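You operate a simulated robot arm through the tools that you are given. There is no shell and no other tool. Be economical: measure what you need, move in short steps, check, and stop when the job is done.

Carry out the task below with a simulated robot arm. There is one attempt and no reset: what you move stays moved.

## Task
Fill the water jug to about its red line, pour the teal beaker to about its line, chill the jug.
Fine: the clear jug, filled first at the water filter; bottom fridge shelf; shut the fridge. Set down upright: clear water jug.
Where things are to end (x, y in the base frame): clear water jug within 0.06 m of [-0.03, -1.37].

It is judged by the outcome, as a careful person would: the job done as asked, and still so three seconds after it is handed in. It fails if anything else is knocked over, pushed out of place, dropped, spilled or broken.

## Robot
A 6-joint arm with a two-finger parallel gripper on a trunk, on a base that drives. Base frame: it is fixed to the floor where the robot stands at the start and does not move with it; the origin is under the middle of the robot, x ahead of it, y to its left, z up; the surface under the hand at the start is at about z = 0.82. Readings come in m, degrees, newtons and seconds.
With the tool pointing down near the work surface it reaches from about 0.18 to 0.76 m from the robot's upright axis, wherever it stands. Its first joint turns from -166.0 to 166.0 degrees. Places, roughly: boost switch [-0.5, -1.6, 1.5]; bottom fridge shelf [0, -1.5, 0.5]; clear water jug (12x9x15 cm) [0.2, -0.5, 0.9]; cold dial [-0.4, -1.3, 1.5]; defrost button [-0.4, -1.4, 1.5]; filter tap [0.5, 0, 1.1]; fridge door [-0.3, -1.4, 0.7]; water filter [0.6, -0.1, 1.1]. Payload 3.91 kg.
Tool frame: the origin (TCP) lies between the finger pads and is the grasp point; the fingertips stand 0.03 m ahead of it; z points along the fingers, y is the line along which they close. Largest opening 0.11 m; finger width 0.02, thickness 0.01; the body of the gripper, 0.048 by 0.112 m, starts 0.055 m behind the TCP.
Orientation is that of the tool frame in the base frame, as [roll, pitch, yaw] about the fixed x, y, z axes, in that order (R = Rz(yaw) Ry(pitch) Rx(roll)). With the fingers straight down and closing along the base's y, the tool's x points along the base's -x, its y along +y and its z along -z.

## Interface
- The arm moves only by the tool apply_moves. Its argument "steps" is a list of rows, each a list of 7 numbers: the shift along the base's x, y, z in m, then the turn, a rotation vector about the base's x, y, z in degrees, then the finger opening in m, from 0 to 0.11. In form: [[x, y, z, rx, ry, rz, claw], ...]. A call has 1 to 12 rows; each row is the pose to reach, as a shift and turn from the pose commanded when the call began. Rows are played at 5 a second. More than 0.05 m and 8.6 degrees between two rows, or a gripper value outside its range, and nothing of the call is played. A pose out of reach is approached as far as the arm can. The call stops where the force on the tool passes 90 N (or 10 N more than at its start, if that is more) or the arm is blocked; 0.2 s more then pass. Each finger travels about 0.045 m/s and halts on what it meets, pressing with about 25 N; the grip force reading is that of the motor and also rises with nothing between the fingers. The clock runs only during rows and for 0.2 s after the last one: add rows that repeat a pose to give the fingers time. It gives the time, the measured TCP pose, the force on the tool (base axes), the opening and the grip force at its end, in the units of the frame above (readings bear some noise), with the torque about the TCP (base axes, N m) and any sound that the robot's microphone picked up, and new pictures: "show" is both (left out), scene, wrist or none.
- Cameras (640 x 400 px; columns grow to the right, rows downward): "scene" is now at [-0.0125, 0.082, 1.5436]; the picture's right is [-0.83, -0.55, 0.00], its down [-0.34, 0.52, -0.78] and it looks along [0.43, -0.65, -0.62] (base axes); focal length 258 px, centre (320, 200). "wrist" rides on the gripper at [0.071, 0.022, -0.107] in the tool frame; the picture's right is [-0.29, 0.96, 0.00], its down [-0.76, -0.23, -0.61] and it looks along [-0.58, -0.18, 0.79] (tool axes); focal length 243 px, centre (320, 200). There is no depth. A picture from a camera that has moved, and an enlarged one, comes with that camera's place and axes in the base frame and with its lens.
- lift_body(by): slides the trunk up (or, below 0, down) by that many m; the arm and the scene camera ride with it, the base frame stays. It gives what a move gives, with no picture.
- drive_base(legs): drives the robot by 1 to 6 legs, each [ahead, left, turn to the left] in m, m and degrees, along the robot's own axes; the way and the turn of a leg run together, so that a leg with both is an arc; at most 1.5 m and 180 degrees a leg. The arm and the cameras ride along, it lands a little off, and it stops where it bumps. It gives what a move gives, and a new picture of the scene camera.
- aim_head(pan, tilt): turns the head with the scene camera to pan (to the left, within 86 degrees either way) and tilt (down, from -29 to 69), counted from straight ahead of the robot. It gives what a move gives, and a new picture of the scene camera.
- zoom(camera, box): a new picture of the part [left, top, right, bottom] of that camera's present view, enlarged. It takes no simulated time.
- close_job(): hands the job in; it is judged then, once.

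Work in short steps. Places have to be worked out from the pictures, the camera data and where the tool is seen: move nearer, look again, correct. Check each grasp and each placing, and mend what went wrong. You have 120 turns and 260 pictures in all, those below and enlarged ones among them. Open the gripper and draw the arm clear of the work before you hand the job in, unless the task says otherwise; then end with one line.

The tools are called after "Call:" by a JSON object that holds its "fn" and its "kwargs". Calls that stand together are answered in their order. apply_moves: Moves the arm, as the interface text tells. Its arguments: {"type":"object","properties":{"steps":{"type":"array","items":{"type":"array","items":{"type":"number"}}},"show":{"type":"string","enum":["both","scene","wrist","none"]}},"required":["steps"]} The other tools are called the same way: lift_body (by) slides the trunk up or down; drive_base (legs) drives the base; aim_head (pan, tilt) turns the head that bears the scene camera; zoom (camera, box) takes an enlarged picture of a part of a camera's view; close_job () hands the job in.

At the start:

```text
time_s: 0.0
tcp_pos: [0.2749, -0.2859, 1.2602]
ee_rot: [180.0, 0.0, -179.9]
ft_force: [-0.6, -0.1, -0.1]
wrist_torque: [0.0, 0.0, 0.02]
gripper_width: 0.11
grip_force: 0.0
trunk travel left (down, up): [-0.5, 0.09]
robot x, y, heading: [0.0008, -0.004, 0.1]
head pan, tilt: [-56.4, 38.5]
```

scene: 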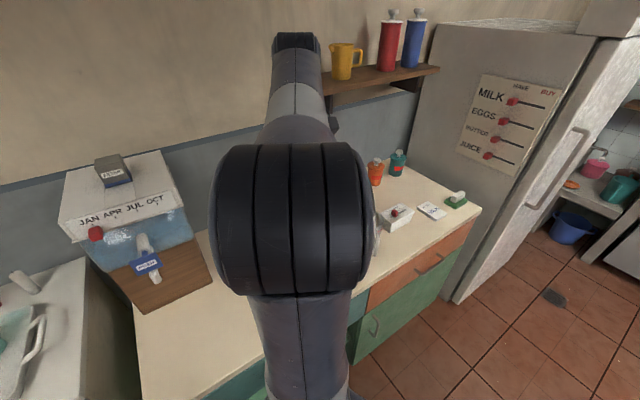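
wrist: 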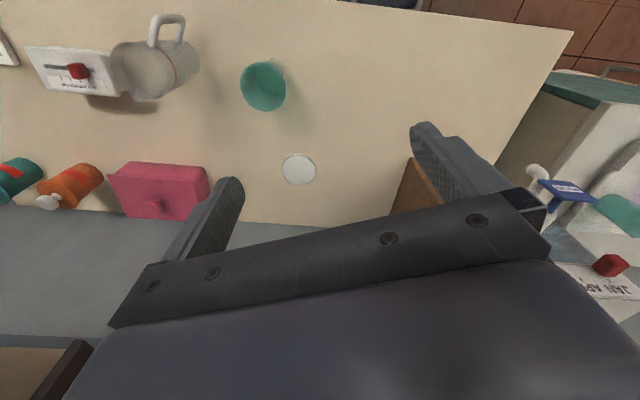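

I'll enlarge the wrist view to see the jug and the beaker, and turn the head for a look at the filter and the fridge.

Call:
{"fn": "zoom", "kwargs": {"camera": "wrist", "box": [0, 0, 320, 200]}}

Call:
{"fn": "aim_head", "kwargs": {"pan": -20, "tilt": 35}}

Call:
{"fn": "aim_head", "kwargs": {"pan": -86, "tilt": 25}}

```text
2.00 times, centred on (160, 100) of wrist
camera zoom: at [0.2056, -0.2633, 1.3667], right [0.29, 0.96, 0.0], down [0.76, -0.23, 0.61], along [0.58, -0.18, -0.79], focal length 485 px, centre (640, 400)
```

zoom: 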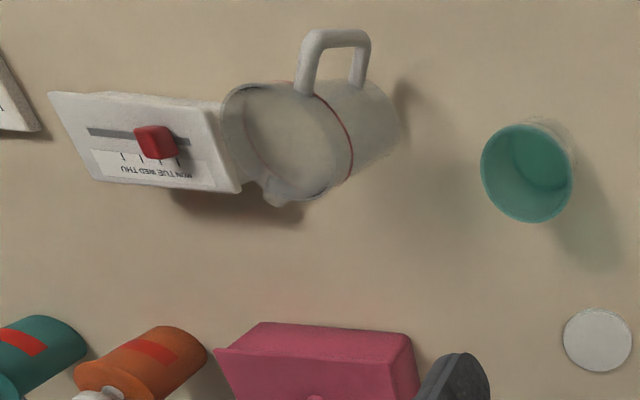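

```text
time_s: 1.0
tcp_pos: [0.2768, -0.2868, 1.259]
ee_rot: [-179.9, -0.1, 180.0]
ft_force: [-0.1, 0.2, 0.2]
wrist_torque: [0.02, 0.03, 0.01]
gripper_width: 0.1101
grip_force: 0.1
trunk travel left (down, up): [-0.5, 0.09]
robot x, y, heading: [-0.002, 0.0025, -0.1]
head pan, tilt: [-20.0, 35.0]
camera scene: at [0.0226, 0.1235, 1.5489], right [-0.34, -0.94, 0.0], down [-0.54, 0.2, -0.82], along [0.77, -0.28, -0.57], focal length 258 px, centre (320, 200)
```

scene: 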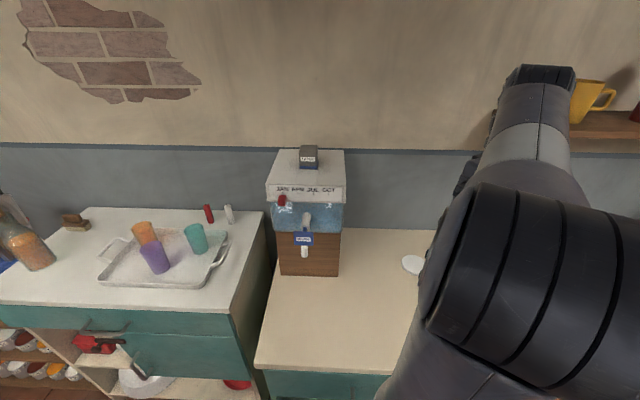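

```text
time_s: 2.4
tcp_pos: [0.2767, -0.2864, 1.2588]
ee_rot: [-180.0, 0.0, 180.0]
ft_force: [-0.5, 0.7, 0.0]
wrist_torque: [-0.01, 0.01, -0.02]
gripper_width: 0.1102
grip_force: 0.0
trunk travel left (down, up): [-0.5, 0.09]
robot x, y, heading: [-0.0026, 0.0026, 0.4]
head pan, tilt: [-85.9, 25.0]
camera scene: at [-0.0535, 0.0618, 1.5646], right [-1.0, -0.07, 0.0], down [-0.03, 0.42, -0.91], along [0.06, -0.9, -0.42], focal length 258 px, centre (320, 200)
```

scene: 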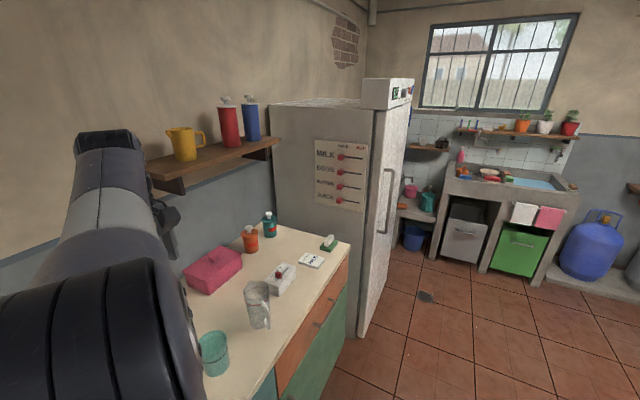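

The counter runs at about -22° to the base frame; next I look closely at the filter and tap.

Call:
{"fn": "aim_head", "kwargs": {"pan": -15, "tilt": 42}}

Call:
{"fn": "zoom", "kwargs": {"camera": "scene", "box": [210, 60, 410, 260]}}

Call:
{"fn": "zoom", "kwargs": {"camera": "scene", "box": [40, 120, 240, 260]}}

Call:
{"fn": "zoom", "kwargs": {"camera": "wrist", "box": [500, 100, 640, 310]}}

```text
time_s: 3.8
tcp_pos: [0.2764, -0.2868, 1.2575]
ee_rot: [-180.0, 0.0, -180.0]
ft_force: [0.2, -0.4, -0.5]
wrist_torque: [-0.02, 0.01, 0.03]
gripper_width: 0.11
grip_force: 0.1
trunk travel left (down, up): [-0.5, 0.09]
robot x, y, heading: [0.0016, -0.0011, -0.1]
head pan, tilt: [-15.0, 42.0]
camera scene: at [0.0207, 0.132, 1.5384], right [-0.26, -0.97, 0.0], down [-0.65, 0.17, -0.74], along [0.72, -0.19, -0.67], focal length 258 px, centre (320, 200)
```

scene: 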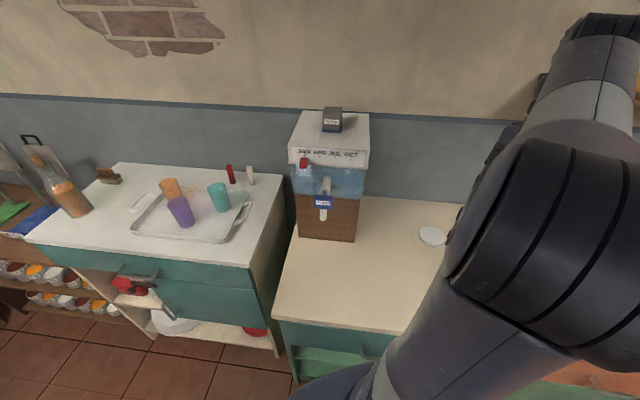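

```text
2.00 times, centred on (310, 160) of scene
camera zoom: at [0.0207, 0.132, 1.5384], right [-0.26, -0.97, 0.0], down [-0.65, 0.17, -0.74], along [0.72, -0.19, -0.67], focal length 515 px, centre (340, 280)
```

zoom: 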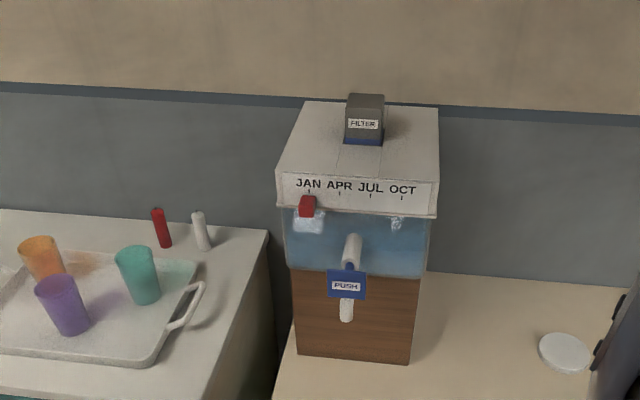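

```text
2.86 times, centred on (140, 190) of scene
camera zoom: at [0.0207, 0.132, 1.5384], right [-0.26, -0.97, 0.0], down [-0.65, 0.17, -0.74], along [0.72, -0.19, -0.67], focal length 736 px, centre (834, 229)
```

zoom: 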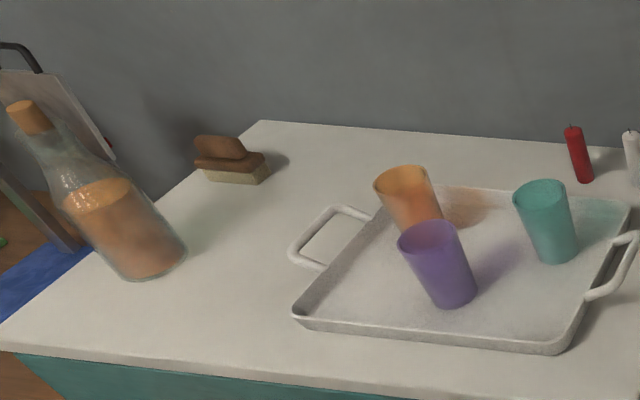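

```text
1.90 times, centred on (570, 205) of wrist
camera zoom: at [0.2056, -0.2633, 1.3667], right [0.29, 0.96, 0.0], down [0.76, -0.23, 0.61], along [0.58, -0.18, -0.79], focal length 462 px, centre (-156, 190)
```

zoom: 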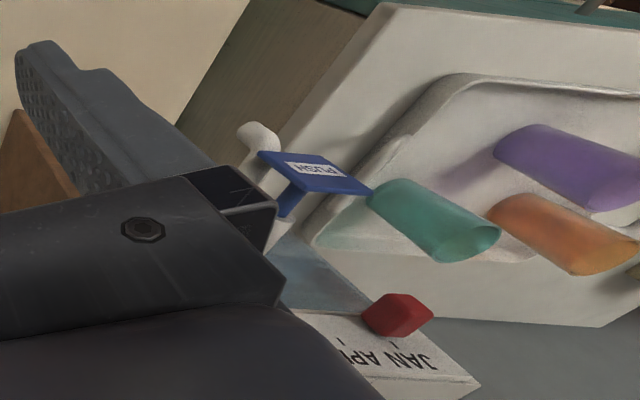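

Triangulating from the two views gives the spout tip at about (0.485, 0.00, 1.043) and the PUSH paddle at about (0.482, 0.00, 1.10). The jug is at about (0.19, -0.53), with its spout pointing to about -51° and its handle opposite. I want a level side grasp with the pour spout on the hand's right, so I drive along the counter to the jug's other side.

Call:
{"fn": "drive_base", "kwargs": {"legs": [[-0.06, 0, 0], [0, 0, 20], [-0.476, -0.545, 0]]}}

Call:
{"fn": "aim_head", "kwargs": {"pan": 0, "tilt": 50}}

```text
time_s: 9.4
tcp_pos: [0.0132, -0.8579, 1.2597]
ee_rot: [-179.9, 0.0, -161.3]
ft_force: [0.1, 0.1, 0.0]
wrist_torque: [0.0, -0.01, 0.03]
gripper_width: 0.1103
grip_force: 0.0
trunk travel left (down, up): [-0.5, 0.09]
robot x, y, heading: [-0.3407, -0.673, 19.0]
head pan, tilt: [-15.0, 42.0]
camera scene: at [-0.3632, -0.5435, 1.5384], right [0.07, -1.0, 0.0], down [-0.67, -0.04, -0.74], along [0.74, 0.05, -0.67], focal length 258 px, centre (320, 200)
```

scene: 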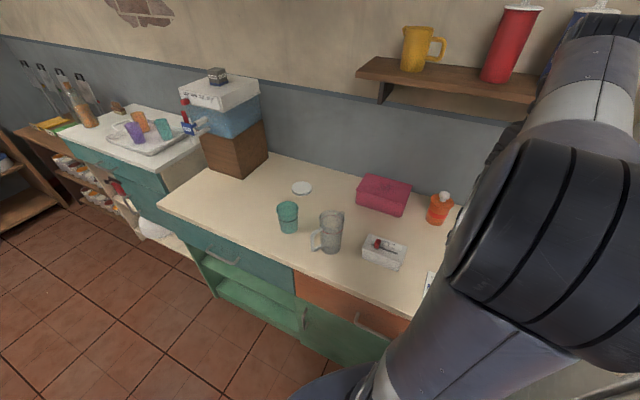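

```text
time_s: 10.2
tcp_pos: [0.013, -0.8578, 1.2583]
ee_rot: [179.9, 0.0, -161.2]
ft_force: [0.4, -0.3, -0.1]
wrist_torque: [-0.02, 0.0, -0.02]
gripper_width: 0.1099
grip_force: 0.2
trunk travel left (down, up): [-0.5, 0.09]
robot x, y, heading: [-0.3405, -0.6731, 19.0]
head pan, tilt: [0.0, 50.0]
camera scene: at [-0.3736, -0.5242, 1.5272], right [0.32, -0.95, 0.0], down [-0.73, -0.25, -0.64], along [0.61, 0.21, -0.77], focal length 258 px, centre (320, 200)
```

scene: 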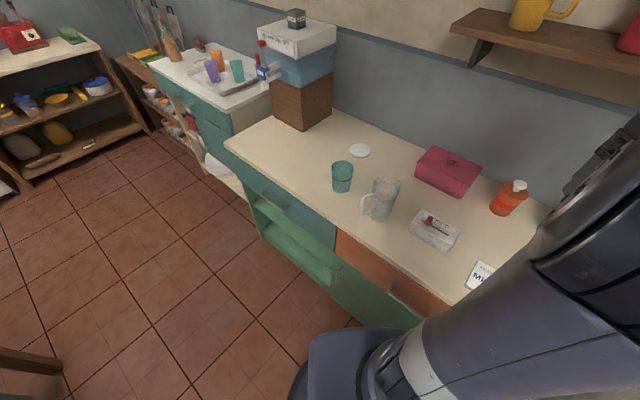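

A clear view of the jug and beaker from here; I enlarge it to place them precisely.

Call:
{"fn": "zoom", "kwargs": {"camera": "scene", "box": [320, 130, 480, 260]}}

Call:
{"fn": "zoom", "kwargs": {"camera": "scene", "box": [230, 0, 350, 140]}}

```text
3.08 times, centred on (400, 195) of scene
camera zoom: at [-0.3736, -0.5242, 1.5272], right [0.32, -0.95, 0.0], down [-0.73, -0.25, -0.64], along [0.61, 0.21, -0.77], focal length 793 px, centre (74, 215)
```

zoom: 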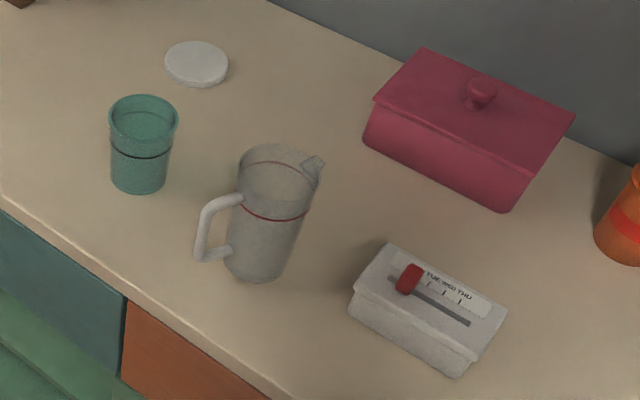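

```text
2.86 times, centred on (290, 70) of scene
camera zoom: at [-0.3736, -0.5242, 1.5272], right [0.32, -0.95, 0.0], down [-0.73, -0.25, -0.64], along [0.61, 0.21, -0.77], focal length 736 px, centre (406, 571)
```

zoom: 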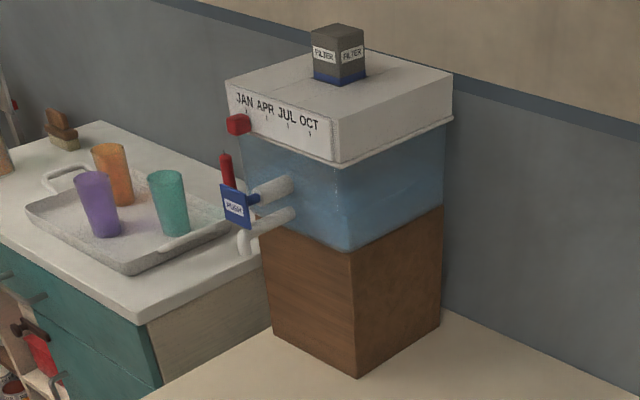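

The paddle is a plate on a rod that pushes in towards the filter. The fingers must close across the handle–spout line, so the right grasp has the handle towards the palm and the spout facing forward (approach about -57°). That is best done from near the start position, so I drive back there.

Call:
{"fn": "drive_base", "kwargs": {"legs": [[0.465, 0.488, 0], [0, 0, -39]]}}

Call:
{"fn": "aim_head", "kwargs": {"pan": -35, "tilt": 50}}

```text
time_s: 15.8
tcp_pos: [0.1033, -0.4204, 1.2589]
ee_rot: [-180.0, 0.1, 160.5]
ft_force: [0.5, -0.3, -0.5]
wrist_torque: [-0.01, 0.03, -0.01]
gripper_width: 0.1099
grip_force: 0.0
trunk travel left (down, up): [-0.5, 0.09]
robot x, y, heading: [-0.0613, -0.0616, -19.6]
head pan, tilt: [0.0, 50.0]
camera scene: at [0.0061, 0.079, 1.5271], right [-0.33, -0.94, 0.0], down [-0.72, 0.26, -0.64], along [0.61, -0.21, -0.77], focal length 258 px, centre (320, 200)
```

scene: 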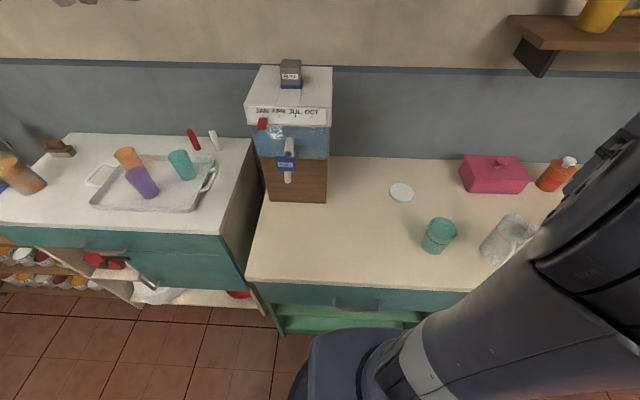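

```text
time_s: 16.8
tcp_pos: [0.1048, -0.4225, 1.2586]
ee_rot: [-179.9, -0.1, 160.5]
ft_force: [0.1, 0.0, -0.7]
wrist_torque: [0.01, -0.01, 0.02]
gripper_width: 0.1102
grip_force: 0.1
trunk travel left (down, up): [-0.5, 0.09]
robot x, y, heading: [-0.0605, -0.0604, -19.3]
head pan, tilt: [-35.0, 50.0]
camera scene: at [-0.0218, 0.0421, 1.5271], right [-0.81, -0.58, 0.0], down [-0.45, 0.62, -0.64], along [0.37, -0.52, -0.77], focal length 258 px, centre (320, 200)
```

scene: 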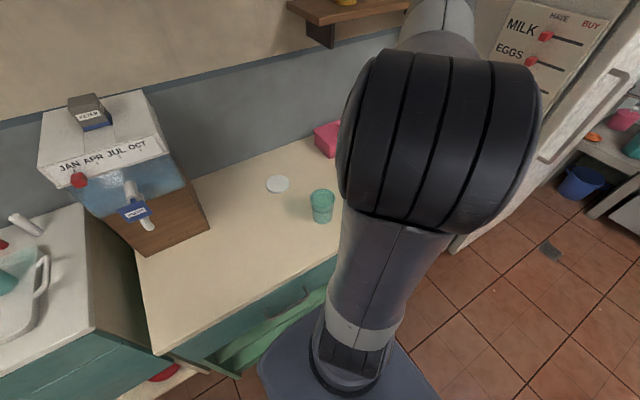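

The jug is hidden behind the arm now, but its place is known. I'll turn the tool to face -57° and bring it above the jug while still high up.

Call:
{"fn": "apply_moves", "kwargs": {"steps": [[0.015, -0.018, 0, 0, 0, -6.3, 0.11], [0.03, -0.036, 0, 0, 0, -12.6, 0.11], [0.045, -0.054, 0, 0, 0, -18.9, 0.11], [0.06, -0.072, 0, 0, 0, -25.2, 0.11], [0.07, -0.09, 0, 0, 0, -31.5, 0.11], [0.08, -0.108, 0, 0, 0, -37.5, 0.11]], "show": "wrist"}}

Call:
{"fn": "apply_moves", "kwargs": {"steps": [[0, 0, 0, -6.83, -4.44, 0, 0.11], [0, 0, 0, -13.66, -8.88, 0, 0.11], [0, 0, 0, -20.5, -13.3, 0, 0.11], [0, 0, 0, -27.3, -17.75, 0, 0.11], [0, 0, 0, -34.1, -22.2, 0, 0.11], [0, 0, 0, -41, -26.6, 0, 0.11], [0, 0, 0, -47.8, -31, 0, 0.11], [0, 0, 0, -54.5, -35.4, 0, 0.11]], "show": "both"}}

```text
time_s: 18.2
tcp_pos: [0.1842, -0.5315, 1.2583]
ee_rot: [-180.0, 0.0, 122.7]
ft_force: [-0.6, 0.7, 0.8]
wrist_torque: [0.0, 0.01, -0.02]
gripper_width: 0.11
grip_force: 0.0
trunk travel left (down, up): [-0.5, 0.09]
robot x, y, heading: [-0.0624, -0.0605, -19.6]
head pan, tilt: [-35.0, 50.0]
camera wrist: at [0.1641, -0.4574, 1.3666], right [0.96, 0.28, 0.0], down [0.22, -0.76, 0.61], along [0.17, -0.58, -0.79], focal length 243 px, centre (320, 200)
```

wrist: 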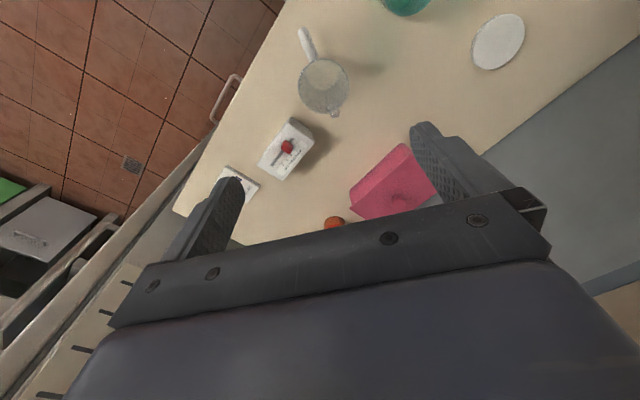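

```text
time_s: 20.0
tcp_pos: [0.1842, -0.5293, 1.2588]
ee_rot: [180.0, 65.2, 122.8]
ft_force: [0.5, 0.5, 0.0]
wrist_torque: [0.0, 0.0, -0.02]
gripper_width: 0.1098
grip_force: 0.0
trunk travel left (down, up): [-0.5, 0.09]
robot x, y, heading: [-0.0636, -0.0602, -19.8]
head pan, tilt: [-35.0, 50.0]
camera scene: at [-0.0218, 0.0421, 1.5272], right [-0.81, -0.58, 0.0], down [-0.44, 0.62, -0.64], along [0.37, -0.52, -0.77], focal length 258 px, centre (320, 200)
camera wrist: at [0.1332, -0.4106, 1.2402], right [0.87, 0.42, 0.26], down [-0.32, 0.07, 0.95], along [0.38, -0.91, 0.19], focal length 243 px, centre (320, 200)
```

scene: 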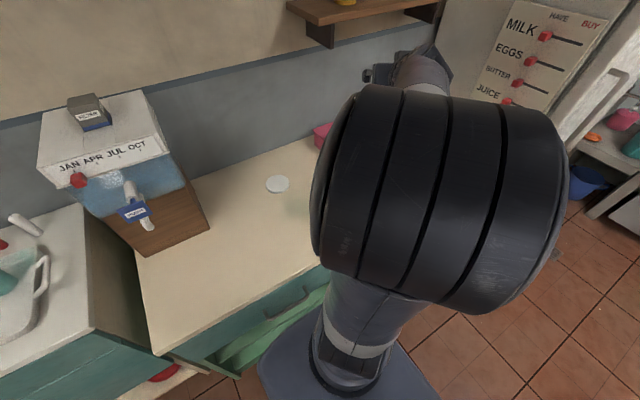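
wrist: 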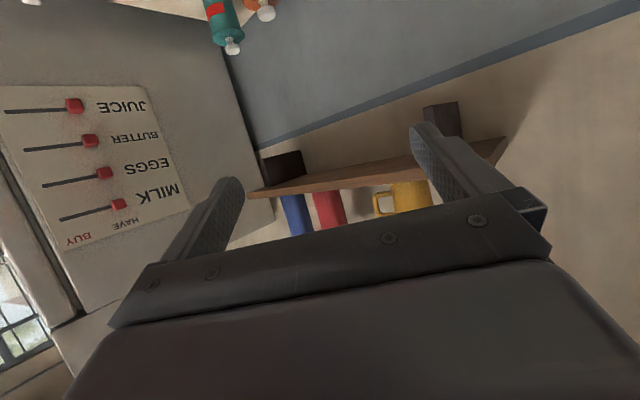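

From the downward view the jug axis is at (0.192, -0.538) and the spout points to about -52°. I adjust the yaw by 5° and lower the open fingers around the jug, stopping first just above the rim.

Call:
{"fn": "apply_moves", "kwargs": {"steps": [[0, 0, -0.045, 0, 0, 2, 0.11], [0, 0, -0.09, 0, 0, 4, 0.11], [0, 0, -0.135, 0, 0, 5, 0.11], [0, 0, -0.18, 0, 0, 5, 0.11], [0, 0, -0.22, 0, 0, 5, 0.11], [0, 0, -0.22, 0, 0, 5, 0.11]], "show": "both"}}

```text
time_s: 21.4
tcp_pos: [0.1806, -0.5308, 1.0399]
ee_rot: [179.9, 65.0, 127.9]
ft_force: [0.5, -0.6, 0.5]
wrist_torque: [-0.02, -0.03, 0.02]
gripper_width: 0.11
grip_force: 0.1
trunk travel left (down, up): [-0.5, 0.09]
robot x, y, heading: [-0.0629, -0.0534, -19.6]
head pan, tilt: [-35.0, 50.0]
camera scene: at [-0.0217, 0.0418, 1.5272], right [-0.81, -0.58, 0.0], down [-0.44, 0.62, -0.64], along [0.37, -0.52, -0.77], focal length 258 px, centre (320, 200)
camera wrist: at [0.1205, -0.4156, 1.0212], right [0.83, 0.49, 0.26], down [-0.32, 0.04, 0.95], along [0.45, -0.87, 0.19], focal length 243 px, centre (320, 200)
```

scene: 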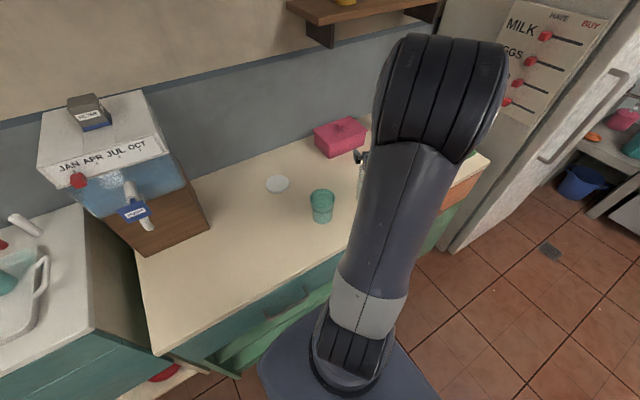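
wrist: 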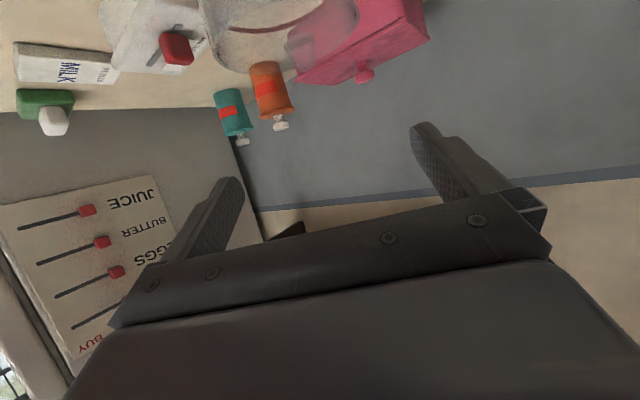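

The jug shows at the top of the wrist view; I enlarge it to check that the fingers are centred on it.

Call:
{"fn": "zoom", "kwargs": {"camera": "wrist", "box": [160, 0, 440, 175]}}

```text
2.29 times, centred on (300, 88) of wrist
camera zoom: at [0.1205, -0.4156, 1.0212], right [0.83, 0.49, 0.26], down [-0.32, 0.04, 0.95], along [0.45, -0.87, 0.19], focal length 555 px, centre (366, 457)
```

zoom: 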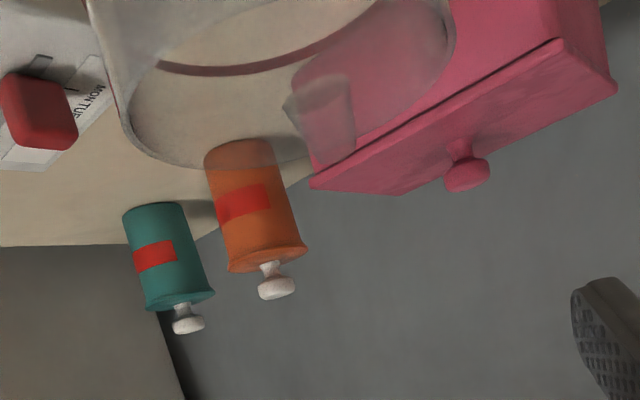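

The jug is where expected, 3 mm off laterally. I correct that, descend to z≈0.93 and close.

Call:
{"fn": "apply_moves", "kwargs": {"steps": [[0.002, 0.002, -0.03, 0, 0, 0, 0.11], [0.003, 0.002, -0.06, 0, 0, 0, 0.11], [0.003, 0.002, -0.09, 0, 0, 0, 0.11], [0.003, 0.002, -0.11, 0, 0, 0, 0.11], [0.003, 0.002, -0.11, 0, 0, 0, 0.09], [0.003, 0.002, -0.11, 0, 0, 0, 0.07], [0.003, 0.002, -0.11, 0, 0, 0, 0.05], [0.003, 0.002, -0.11, 0, 0, 0, 0.04], [0.003, 0.002, -0.11, 0, 0, 0, 0.04]], "show": "wrist"}}

```text
time_s: 23.4
tcp_pos: [0.1847, -0.5278, 0.929]
ee_rot: [-179.9, 64.9, 127.9]
ft_force: [-0.7, -0.9, -0.5]
wrist_torque: [0.0, -0.02, -0.01]
gripper_width: 0.0401
grip_force: 0.0
trunk travel left (down, up): [-0.5, 0.09]
robot x, y, heading: [-0.0594, -0.0581, -19.3]
head pan, tilt: [-35.0, 50.0]
camera wrist: at [0.1248, -0.4127, 0.911], right [0.83, 0.49, 0.26], down [-0.32, 0.04, 0.95], along [0.46, -0.87, 0.19], focal length 243 px, centre (320, 200)
```

wrist: 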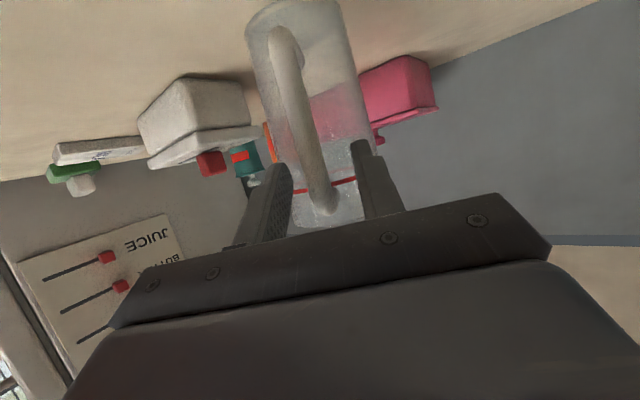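

The fingers reached 4 cm with no grip force, so they seem to straddle only the handle. I look closer.

Call:
{"fn": "zoom", "kwargs": {"camera": "wrist", "box": [210, 0, 450, 240]}}

```text
1.67 times, centred on (330, 120) of wrist
camera zoom: at [0.1248, -0.4127, 0.911], right [0.83, 0.49, 0.26], down [-0.32, 0.04, 0.95], along [0.46, -0.87, 0.19], focal length 404 px, centre (303, 333)
```

zoom: 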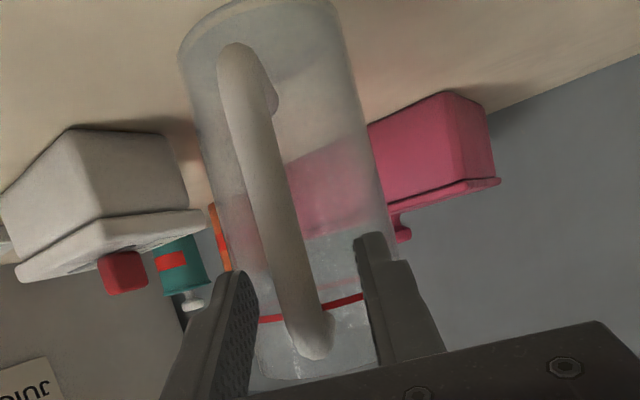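

The fingers closed behind the body and the jug now stands a few cm further on, upright. I open, rise, and look from above for its new position. I'll grasp again with a steeper tool so the palm clears the handle.

Call:
{"fn": "apply_moves", "kwargs": {"steps": [[0, 0, 0, 0, 0, 0, 0.07], [0, 0, 0, 0, 0, 0, 0.1], [0, 0, 0, 0, 0, 0, 0.11], [0, 0, 0.04, 0, 0, 0, 0.11], [0, 0, 0.08, 0, 0, 0, 0.11], [0, 0, 0.12, 0, 0, 0, 0.11], [0, 0, 0.16, 0, 0, 0, 0.11], [0, 0, 0.2, 0, 0, 0, 0.11]], "show": "none"}}

Call:
{"fn": "apply_moves", "kwargs": {"steps": [[0, 0, 0.0, 6.3, 4.93, 0, 0.11], [0, 0, 0, 12.6, 9.85, 0, 0.11], [0, 0, 0, 18.9, 14.8, 0, 0.11], [0, 0, 0, 25.2, 19.7, 0, 0.11], [0, 0, 0, 31.5, 24.6, 0, 0.11], [0, 0, 0, 37.8, 29.55, 0, 0.11], [0, 0, 0, 37.8, 29.55, 0, 0.11]], "show": "wrist"}}

```text
time_s: 25.2
tcp_pos: [0.1866, -0.5247, 1.1282]
ee_rot: [-179.9, 65.1, 128.1]
ft_force: [-0.4, 0.6, -0.6]
wrist_torque: [0.01, 0.0, -0.03]
gripper_width: 0.1099
grip_force: 0.0
trunk travel left (down, up): [-0.5, 0.09]
robot x, y, heading: [-0.06, -0.061, -19.6]
head pan, tilt: [-35.0, 50.0]
```

```text
time_s: 26.8
tcp_pos: [0.1875, -0.5275, 1.1275]
ee_rot: [180.0, 16.9, 127.9]
ft_force: [-0.8, 1.0, 0.9]
wrist_torque: [-0.02, 0.01, -0.03]
gripper_width: 0.11
grip_force: 0.1
trunk travel left (down, up): [-0.5, 0.09]
robot x, y, heading: [-0.058, -0.0592, -19.7]
head pan, tilt: [-35.0, 50.0]
camera wrist: at [0.143, -0.4352, 1.2115], right [0.93, 0.37, 0.08], down [0.16, -0.58, 0.8], along [0.35, -0.73, -0.59], focal length 243 px, centre (320, 200)
```

wrist: 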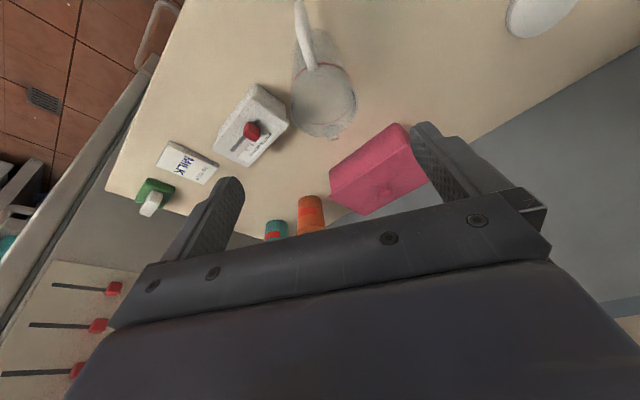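

Call:
{"fn": "zoom", "kwargs": {"camera": "wrist", "box": [220, 0, 440, 200]}}

```text
2.00 times, centred on (330, 100) of wrist
camera zoom: at [0.143, -0.4352, 1.2115], right [0.93, 0.37, 0.08], down [0.16, -0.58, 0.8], along [0.35, -0.73, -0.59], focal length 485 px, centre (300, 400)
```

zoom: 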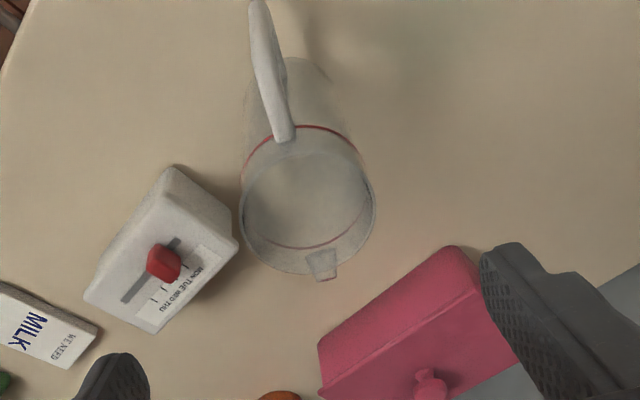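

The jug now stands at about (0.224, -0.570), spout at about -52°. I move over it with the tool 40° below level, then go down to z=0.94.

Call:
{"fn": "apply_moves", "kwargs": {"steps": [[0.01, -0.01, 0, -6.5, -5.1, 0, 0.11], [0.02, -0.02, 0, -13, -10.2, 0, 0.11], [0.03, -0.03, 0, -19.5, -15.2, 0, 0.11], [0.0345, -0.0395, -0.01, -26, -20.3, 0, 0.11], [0.0345, -0.0395, -0.05, -26, -20.3, 0, 0.11], [0.0345, -0.0395, -0.09, -26, -20.3, 0, 0.11], [0.0345, -0.0395, -0.09, -26, -20.3, 0, 0.11]], "show": "wrist"}}

```text
time_s: 28.4
tcp_pos: [0.2216, -0.5687, 1.0383]
ee_rot: [-180.0, 49.9, 127.9]
ft_force: [-0.1, -0.4, -0.9]
wrist_torque: [0.0, 0.04, 0.01]
gripper_width: 0.11
grip_force: 0.1
trunk travel left (down, up): [-0.5, 0.09]
robot x, y, heading: [-0.0618, -0.0613, -19.4]
head pan, tilt: [-35.0, 50.0]
camera wrist: at [0.1604, -0.454, 1.0523], right [0.87, 0.44, 0.22], down [-0.17, -0.16, 0.97], along [0.46, -0.88, -0.07], focal length 243 px, centre (320, 200)
```

wrist: 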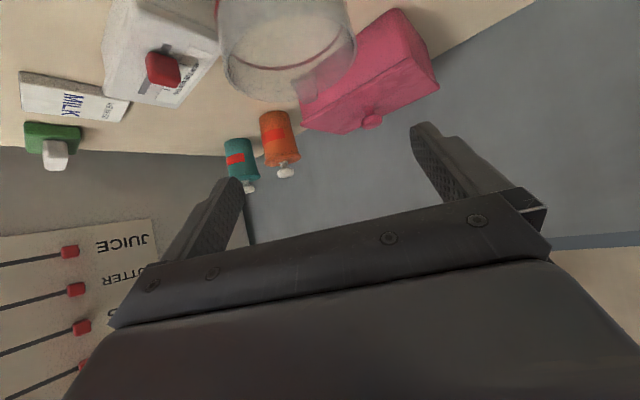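

The rim is where predicted, about 4 mm off to one side. I correct it, descend and close, watching the opening.

Call:
{"fn": "apply_moves", "kwargs": {"steps": [[-0.003, -0.002, -0.04, 0, 0, 0, 0.11], [-0.003, -0.002, -0.075, 0, 0, 0, 0.11], [-0.003, -0.002, -0.098, 0, 0, 0, 0.11], [-0.003, -0.002, -0.098, 0, 0, 0, 0.11]], "show": "wrist"}}

Call:
{"fn": "apply_moves", "kwargs": {"steps": [[0, 0, 0, 0, 0, 0, 0.09], [0, 0, 0, 0, 0, 0, 0.08], [0, 0, 0, 0, 0, 0, 0.07], [0, 0, 0, 0, 0, 0, 0.06], [0, 0, 0, 0, 0, 0, 0.06]], "show": "wrist"}}

```text
time_s: 29.4
tcp_pos: [0.2181, -0.5681, 0.9381]
ee_rot: [180.0, 50.0, 128.0]
ft_force: [-0.3, -0.1, 1.0]
wrist_torque: [0.0, 0.0, 0.01]
gripper_width: 0.1099
grip_force: 0.0
trunk travel left (down, up): [-0.5, 0.09]
robot x, y, heading: [-0.0608, -0.0588, -19.7]
head pan, tilt: [-35.0, 50.0]
camera wrist: at [0.1571, -0.4534, 0.9539], right [0.87, 0.44, 0.22], down [-0.17, -0.16, 0.97], along [0.47, -0.88, -0.07], focal length 243 px, centre (320, 200)
```

wrist: 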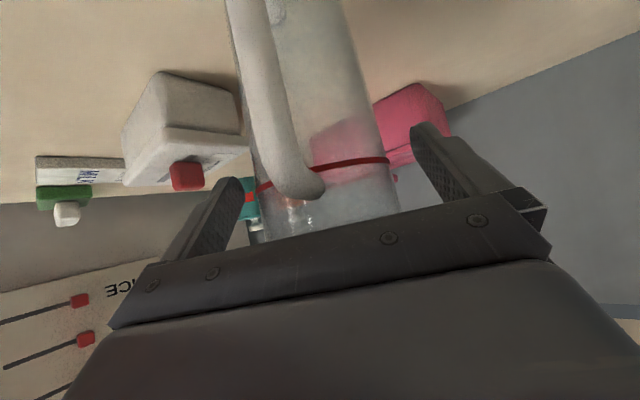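

```text
time_s: 30.6
tcp_pos: [0.2186, -0.5684, 0.9389]
ee_rot: [-179.9, 50.0, 128.0]
ft_force: [-0.1, -0.6, -0.5]
wrist_torque: [-0.03, 0.01, 0.01]
gripper_width: 0.0832
grip_force: 25.1
trunk travel left (down, up): [-0.5, 0.09]
robot x, y, heading: [-0.0638, -0.0623, -19.3]
head pan, tilt: [-35.0, 50.0]
camera wrist: at [0.1571, -0.4534, 0.9543], right [0.87, 0.44, 0.22], down [-0.17, -0.16, 0.97], along [0.47, -0.88, -0.07], focal length 243 px, centre (320, 200)
```

wrist: 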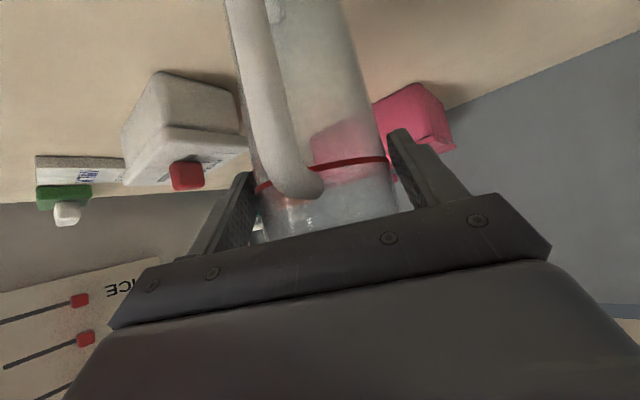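

Gripped at 0.083 m with 25 N. Now I lift the jug straight up and check that it hangs steady.

Call:
{"fn": "apply_moves", "kwargs": {"steps": [[0, 0, 0.03, 0, 0, 0, 0.06], [0, 0, 0.07, 0, 0, 0, 0.06], [0, 0, 0.115, 0, 0, 0, 0.06], [0, 0, 0.16, 0, 0, 0, 0.06], [0, 0, 0.19, 0, 0, 0, 0.06]], "show": "both"}}

```text
time_s: 31.8
tcp_pos: [0.2179, -0.5704, 1.131]
ee_rot: [180.0, 50.0, 127.9]
ft_force: [-0.1, 0.0, -0.3]
wrist_torque: [0.01, -0.01, 0.0]
gripper_width: 0.0838
grip_force: 24.8
trunk travel left (down, up): [-0.5, 0.09]
robot x, y, heading: [-0.0602, -0.0608, -19.5]
head pan, tilt: [-35.0, 50.0]
camera scene: at [-0.0218, 0.0421, 1.5271], right [-0.81, -0.58, 0.0], down [-0.44, 0.62, -0.64], along [0.37, -0.52, -0.77], focal length 258 px, centre (320, 200)
camera wrist: at [0.1565, -0.4548, 1.1456], right [0.87, 0.44, 0.22], down [-0.17, -0.16, 0.97], along [0.47, -0.88, -0.07], focal length 243 px, centre (320, 200)
```

scene: 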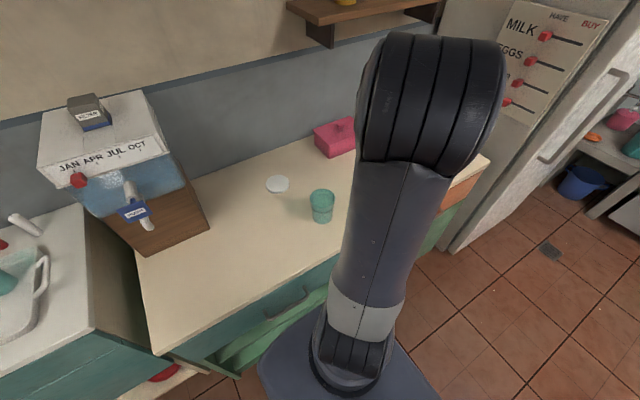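
wrist: 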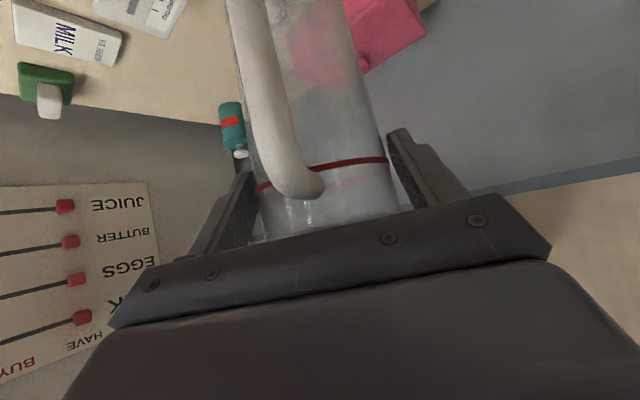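

The jug is held firmly. I carry it high over to a point in front of the tap, turning it to face the filter.

Call:
{"fn": "apply_moves", "kwargs": {"steps": [[0.015, 0.049, 0, 0, 0, 3.1, 0.06], [0.03, 0.098, 0, 0, 0, 6.2, 0.06], [0.045, 0.147, 0, 0, 0, 9.3, 0.06], [0.06, 0.195, 0, 0, 0, 12.4, 0.06], [0.07, 0.244, 0, 0, 0, 15.5, 0.06], [0.08, 0.292, 0, 0, 0, 18.6, 0.06], [0.09, 0.341, 0, 0, 0, 21.7, 0.06], [0.1, 0.39, 0, 0, 0, 24.8, 0.06], [0.105, 0.438, 0, 0, 0, 27.9, 0.06], [0.11, 0.487, 0, 0, 0, 31, 0.06], [0.115, 0.535, 0, 0, 0, 34, 0.06], [0.117, 0.583, 0, 0, 0, 37, 0.06]], "show": "none"}}

Call:
{"fn": "aim_head", "kwargs": {"pan": 10, "tilt": 45}}

```text
refused: row 1 steps farther than a row can; nothing moved
```

```text
time_s: 32.9
tcp_pos: [0.2176, -0.5692, 1.1301]
ee_rot: [-179.9, 49.9, 128.1]
ft_force: [-0.3, 0.2, -0.4]
wrist_torque: [-0.02, 0.03, -0.01]
gripper_width: 0.0835
grip_force: 25.4
trunk travel left (down, up): [-0.5, 0.09]
robot x, y, heading: [-0.0616, -0.0588, -19.4]
head pan, tilt: [10.0, 45.0]
camera scene: at [0.0137, 0.0912, 1.534], right [-0.17, -0.99, 0.0], down [-0.7, 0.12, -0.71], along [0.7, -0.12, -0.71], focal length 258 px, centre (320, 200)
```

scene: 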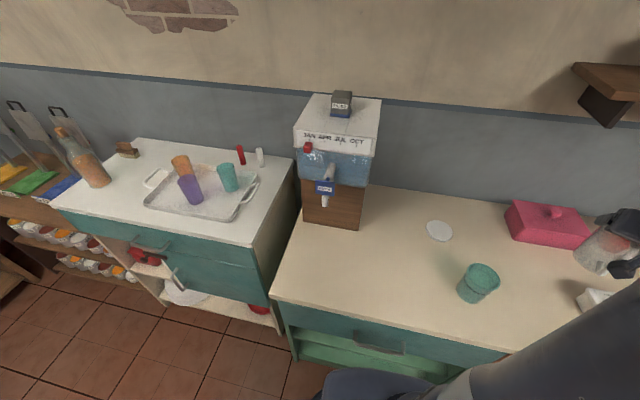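

The rows were slightly too long; I resend them shorter.

Call:
{"fn": "apply_moves", "kwargs": {"steps": [[0.012, 0.046, 0, 0, 0, 3.1, 0.06], [0.024, 0.092, 0, 0, 0, 6.2, 0.06], [0.036, 0.138, 0, 0, 0, 9.3, 0.06], [0.048, 0.184, 0, 0, 0, 12.4, 0.06], [0.058, 0.23, 0, 0, 0, 15.5, 0.06], [0.068, 0.276, 0, 0, 0, 18.6, 0.06], [0.078, 0.322, 0, 0, 0, 21.7, 0.06], [0.088, 0.368, 0, 0, 0, 24.8, 0.06], [0.097, 0.414, 0, 0, 0, 27.9, 0.06], [0.106, 0.46, 0, 0, 0, 31, 0.06], [0.112, 0.506, 0, 0, 0, 34, 0.06], [0.117, 0.552, 0, 0, 0, 37, 0.06]], "show": "both"}}

```text
time_s: 35.5
tcp_pos: [0.3369, -0.0146, 1.1291]
ee_rot: [-180.0, 50.0, 164.9]
ft_force: [-0.1, -0.4, -1.0]
wrist_torque: [-0.01, -0.04, 0.01]
gripper_width: 0.0837
grip_force: 24.9
trunk travel left (down, up): [-0.5, 0.09]
robot x, y, heading: [-0.0637, -0.0617, -19.4]
head pan, tilt: [10.0, 45.0]
camera scene: at [0.0139, 0.0915, 1.534], right [-0.17, -0.99, 0.0], down [-0.7, 0.12, -0.71], along [0.7, -0.12, -0.71], focal length 258 px, centre (320, 200)
camera wrist: at [0.219, 0.0397, 1.1444], right [0.43, 0.88, 0.22], down [-0.04, -0.23, 0.97], along [0.9, -0.42, -0.06], focal length 243 px, centre (320, 200)
```

scene: 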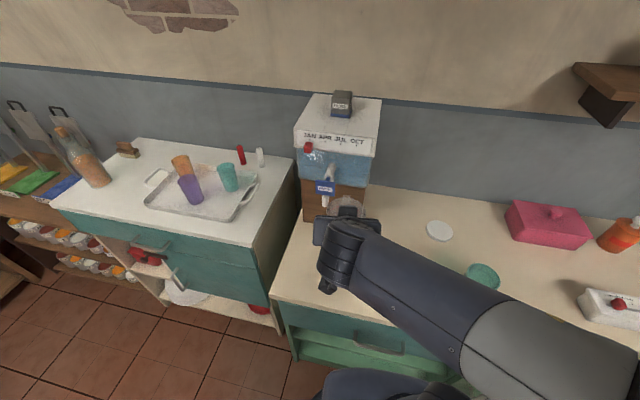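
wrist: 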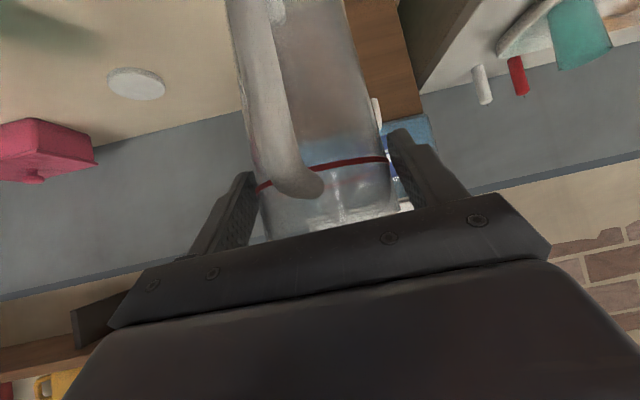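

The tap position is confirmed at (0.485, 0.002). I lower the jug in front of the tap to just above the counter, then look before sliding it in under the spout.

Call:
{"fn": "apply_moves", "kwargs": {"steps": [[0, 0.02, -0.04, 0, 0, 0, 0.06], [0, 0.04, -0.08, 0, 0, 0, 0.06], [0, 0.055, -0.12, 0, 0, 0, 0.06], [0, 0.055, -0.15, 0, 0, 0, 0.06], [0, 0.055, -0.172, 0, 0, 0, 0.06], [0, 0.055, -0.172, 0, 0, 0, 0.06]], "show": "both"}}

```text
time_s: 36.9
tcp_pos: [0.3334, 0.0398, 0.9571]
ee_rot: [179.9, 50.0, 165.0]
ft_force: [0.2, 0.0, -0.8]
wrist_torque: [0.0, -0.05, -0.01]
gripper_width: 0.0837
grip_force: 24.6
trunk travel left (down, up): [-0.5, 0.09]
robot x, y, heading: [-0.0629, -0.0603, -19.2]
head pan, tilt: [10.0, 45.0]
camera scene: at [0.0139, 0.0916, 1.534], right [-0.17, -0.99, 0.0], down [-0.7, 0.12, -0.71], along [0.7, -0.12, -0.71], focal length 258 px, centre (320, 200)
camera wrist: at [0.2175, 0.0928, 0.9728], right [0.43, 0.88, 0.22], down [-0.04, -0.23, 0.97], along [0.9, -0.42, -0.07], focal length 243 px, centre (320, 200)
```

scene: 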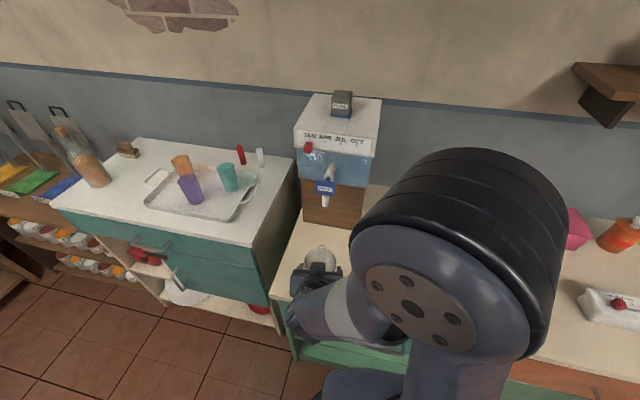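
wrist: 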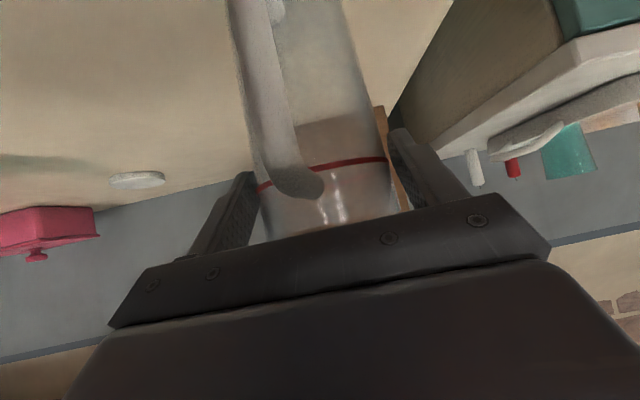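

Clear in front of the tap. I slide the jug forward under the spout and look before setting it down.

Call:
{"fn": "apply_moves", "kwargs": {"steps": [[0.037, -0.0095, 0, 0, 0, 0, 0.06], [0.073, -0.019, 0, 0, 0, 0, 0.06], [0.11, -0.0285, 0, 0, 0, 0, 0.06], [0.146, -0.038, 0, 0, 0, 0, 0.06], [0.146, -0.038, 0, 0, 0, 0, 0.06]], "show": "both"}}

Call:
{"fn": "zoom", "kwargs": {"camera": "scene", "box": [250, 130, 410, 280]}}

```text
time_s: 38.1
tcp_pos: [0.4789, -0.0009, 0.9599]
ee_rot: [-179.9, 50.0, 165.0]
ft_force: [0.2, 0.5, -1.3]
wrist_torque: [0.01, -0.02, 0.0]
gripper_width: 0.0836
grip_force: 24.3
trunk travel left (down, up): [-0.5, 0.09]
robot x, y, heading: [-0.0613, -0.0639, -19.5]
head pan, tilt: [10.0, 45.0]
camera scene: at [0.0141, 0.0913, 1.534], right [-0.17, -0.99, 0.0], down [-0.7, 0.12, -0.71], along [0.7, -0.12, -0.71], focal length 258 px, centre (320, 200)
camera wrist: at [0.3627, 0.0537, 0.9734], right [0.43, 0.88, 0.22], down [-0.04, -0.23, 0.97], along [0.9, -0.42, -0.07], focal length 243 px, centre (320, 200)
```

scene: 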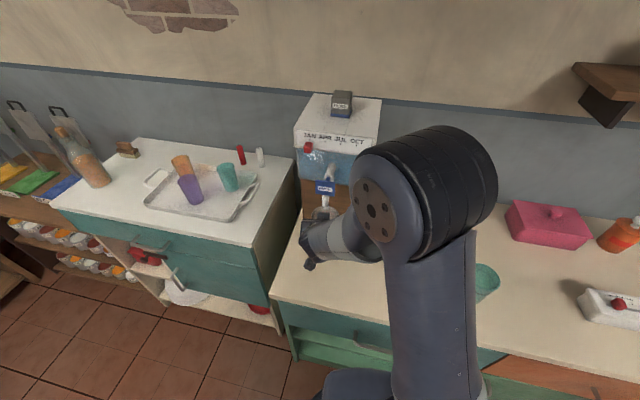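
wrist: 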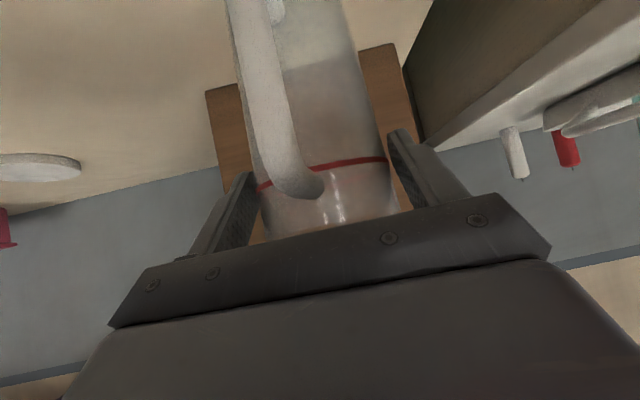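

```text
2.67 times, centred on (330, 205) of scene
camera zoom: at [0.0141, 0.0913, 1.534], right [-0.17, -0.99, 0.0], down [-0.7, 0.12, -0.71], along [0.7, -0.12, -0.71], focal length 687 px, centre (293, 187)
```

zoom: 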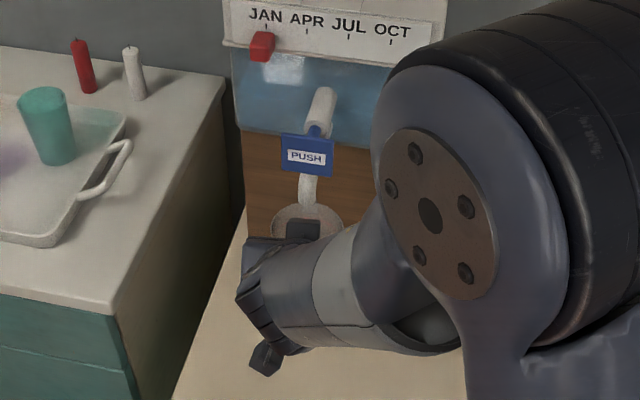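

The jug is under the spout, with the tip over the opening. I set it down, release and withdraw along the tool axis.

Call:
{"fn": "apply_moves", "kwargs": {"steps": [[0, 0, -0.01, 0, 0, 0, 0.06], [0, 0, -0.018, 0, 0, 0, 0.06], [0, 0, -0.018, 0, 0, 0, 0.06]], "show": "none"}}

Call:
{"fn": "apply_moves", "kwargs": {"steps": [[0, 0, 0, 0, 0, 0, 0.09], [0, 0, 0, 0, 0, 0, 0.11], [0, 0, 0, 0, 0, 0, 0.11], [-0.037, 0.01, 0.02, 0, 0, 0, 0.11], [-0.074, 0.02, 0.04, 0, 0, 0, 0.11], [-0.111, 0.03, 0.06, 0, 0, 0, 0.11], [-0.148, 0.04, 0.08, 0, 0, 0, 0.11]], "show": "both"}}

Call:
{"fn": "zoom", "kwargs": {"camera": "scene", "box": [250, 130, 410, 280]}}

```text
time_s: 38.9
tcp_pos: [0.4801, -0.0002, 0.9415]
ee_rot: [179.9, 50.0, 164.9]
ft_force: [-0.3, 0.1, -0.4]
wrist_torque: [0.02, 0.01, 0.01]
gripper_width: 0.0831
grip_force: 25.2
trunk travel left (down, up): [-0.5, 0.09]
robot x, y, heading: [-0.0595, -0.0604, -19.7]
head pan, tilt: [10.0, 45.0]
```

```text
time_s: 40.5
tcp_pos: [0.3302, 0.0403, 1.022]
ee_rot: [-179.9, 50.1, 164.9]
ft_force: [-0.5, -0.7, 0.1]
wrist_torque: [-0.01, -0.03, 0.02]
gripper_width: 0.1097
grip_force: 0.0
trunk travel left (down, up): [-0.5, 0.09]
robot x, y, heading: [-0.0581, -0.0605, -19.7]
head pan, tilt: [10.0, 45.0]
camera scene: at [0.0137, 0.0913, 1.534], right [-0.17, -0.99, 0.0], down [-0.7, 0.12, -0.71], along [0.7, -0.12, -0.71], focal length 258 px, centre (320, 200)
camera wrist: at [0.2138, 0.0947, 1.037], right [0.43, 0.88, 0.22], down [-0.04, -0.23, 0.97], along [0.9, -0.43, -0.07], focal length 243 px, centre (320, 200)
```

scene: 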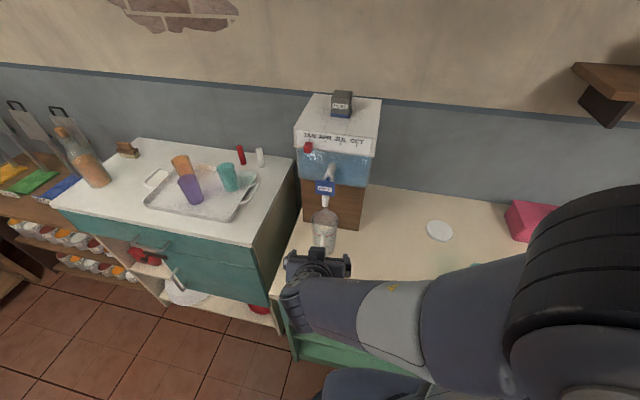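
wrist: 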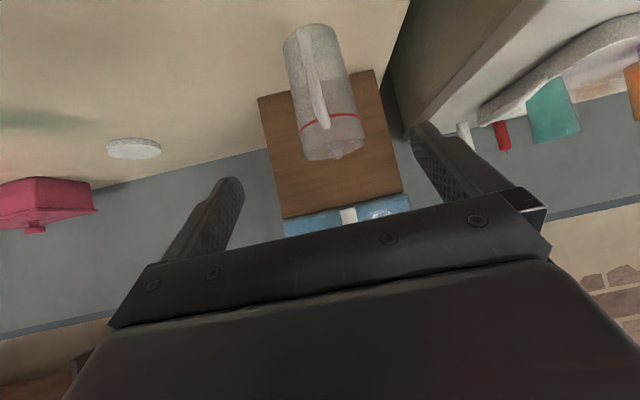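

```text
2.67 times, centred on (330, 205) of scene
camera zoom: at [0.0137, 0.0913, 1.534], right [-0.17, -0.99, 0.0], down [-0.7, 0.12, -0.71], along [0.7, -0.12, -0.71], focal length 687 px, centre (293, 187)
```

zoom: 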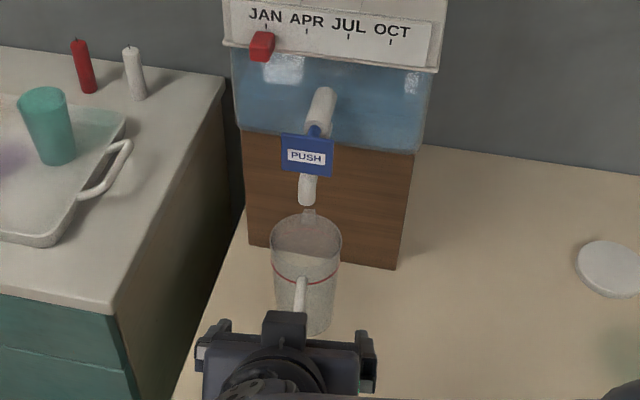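

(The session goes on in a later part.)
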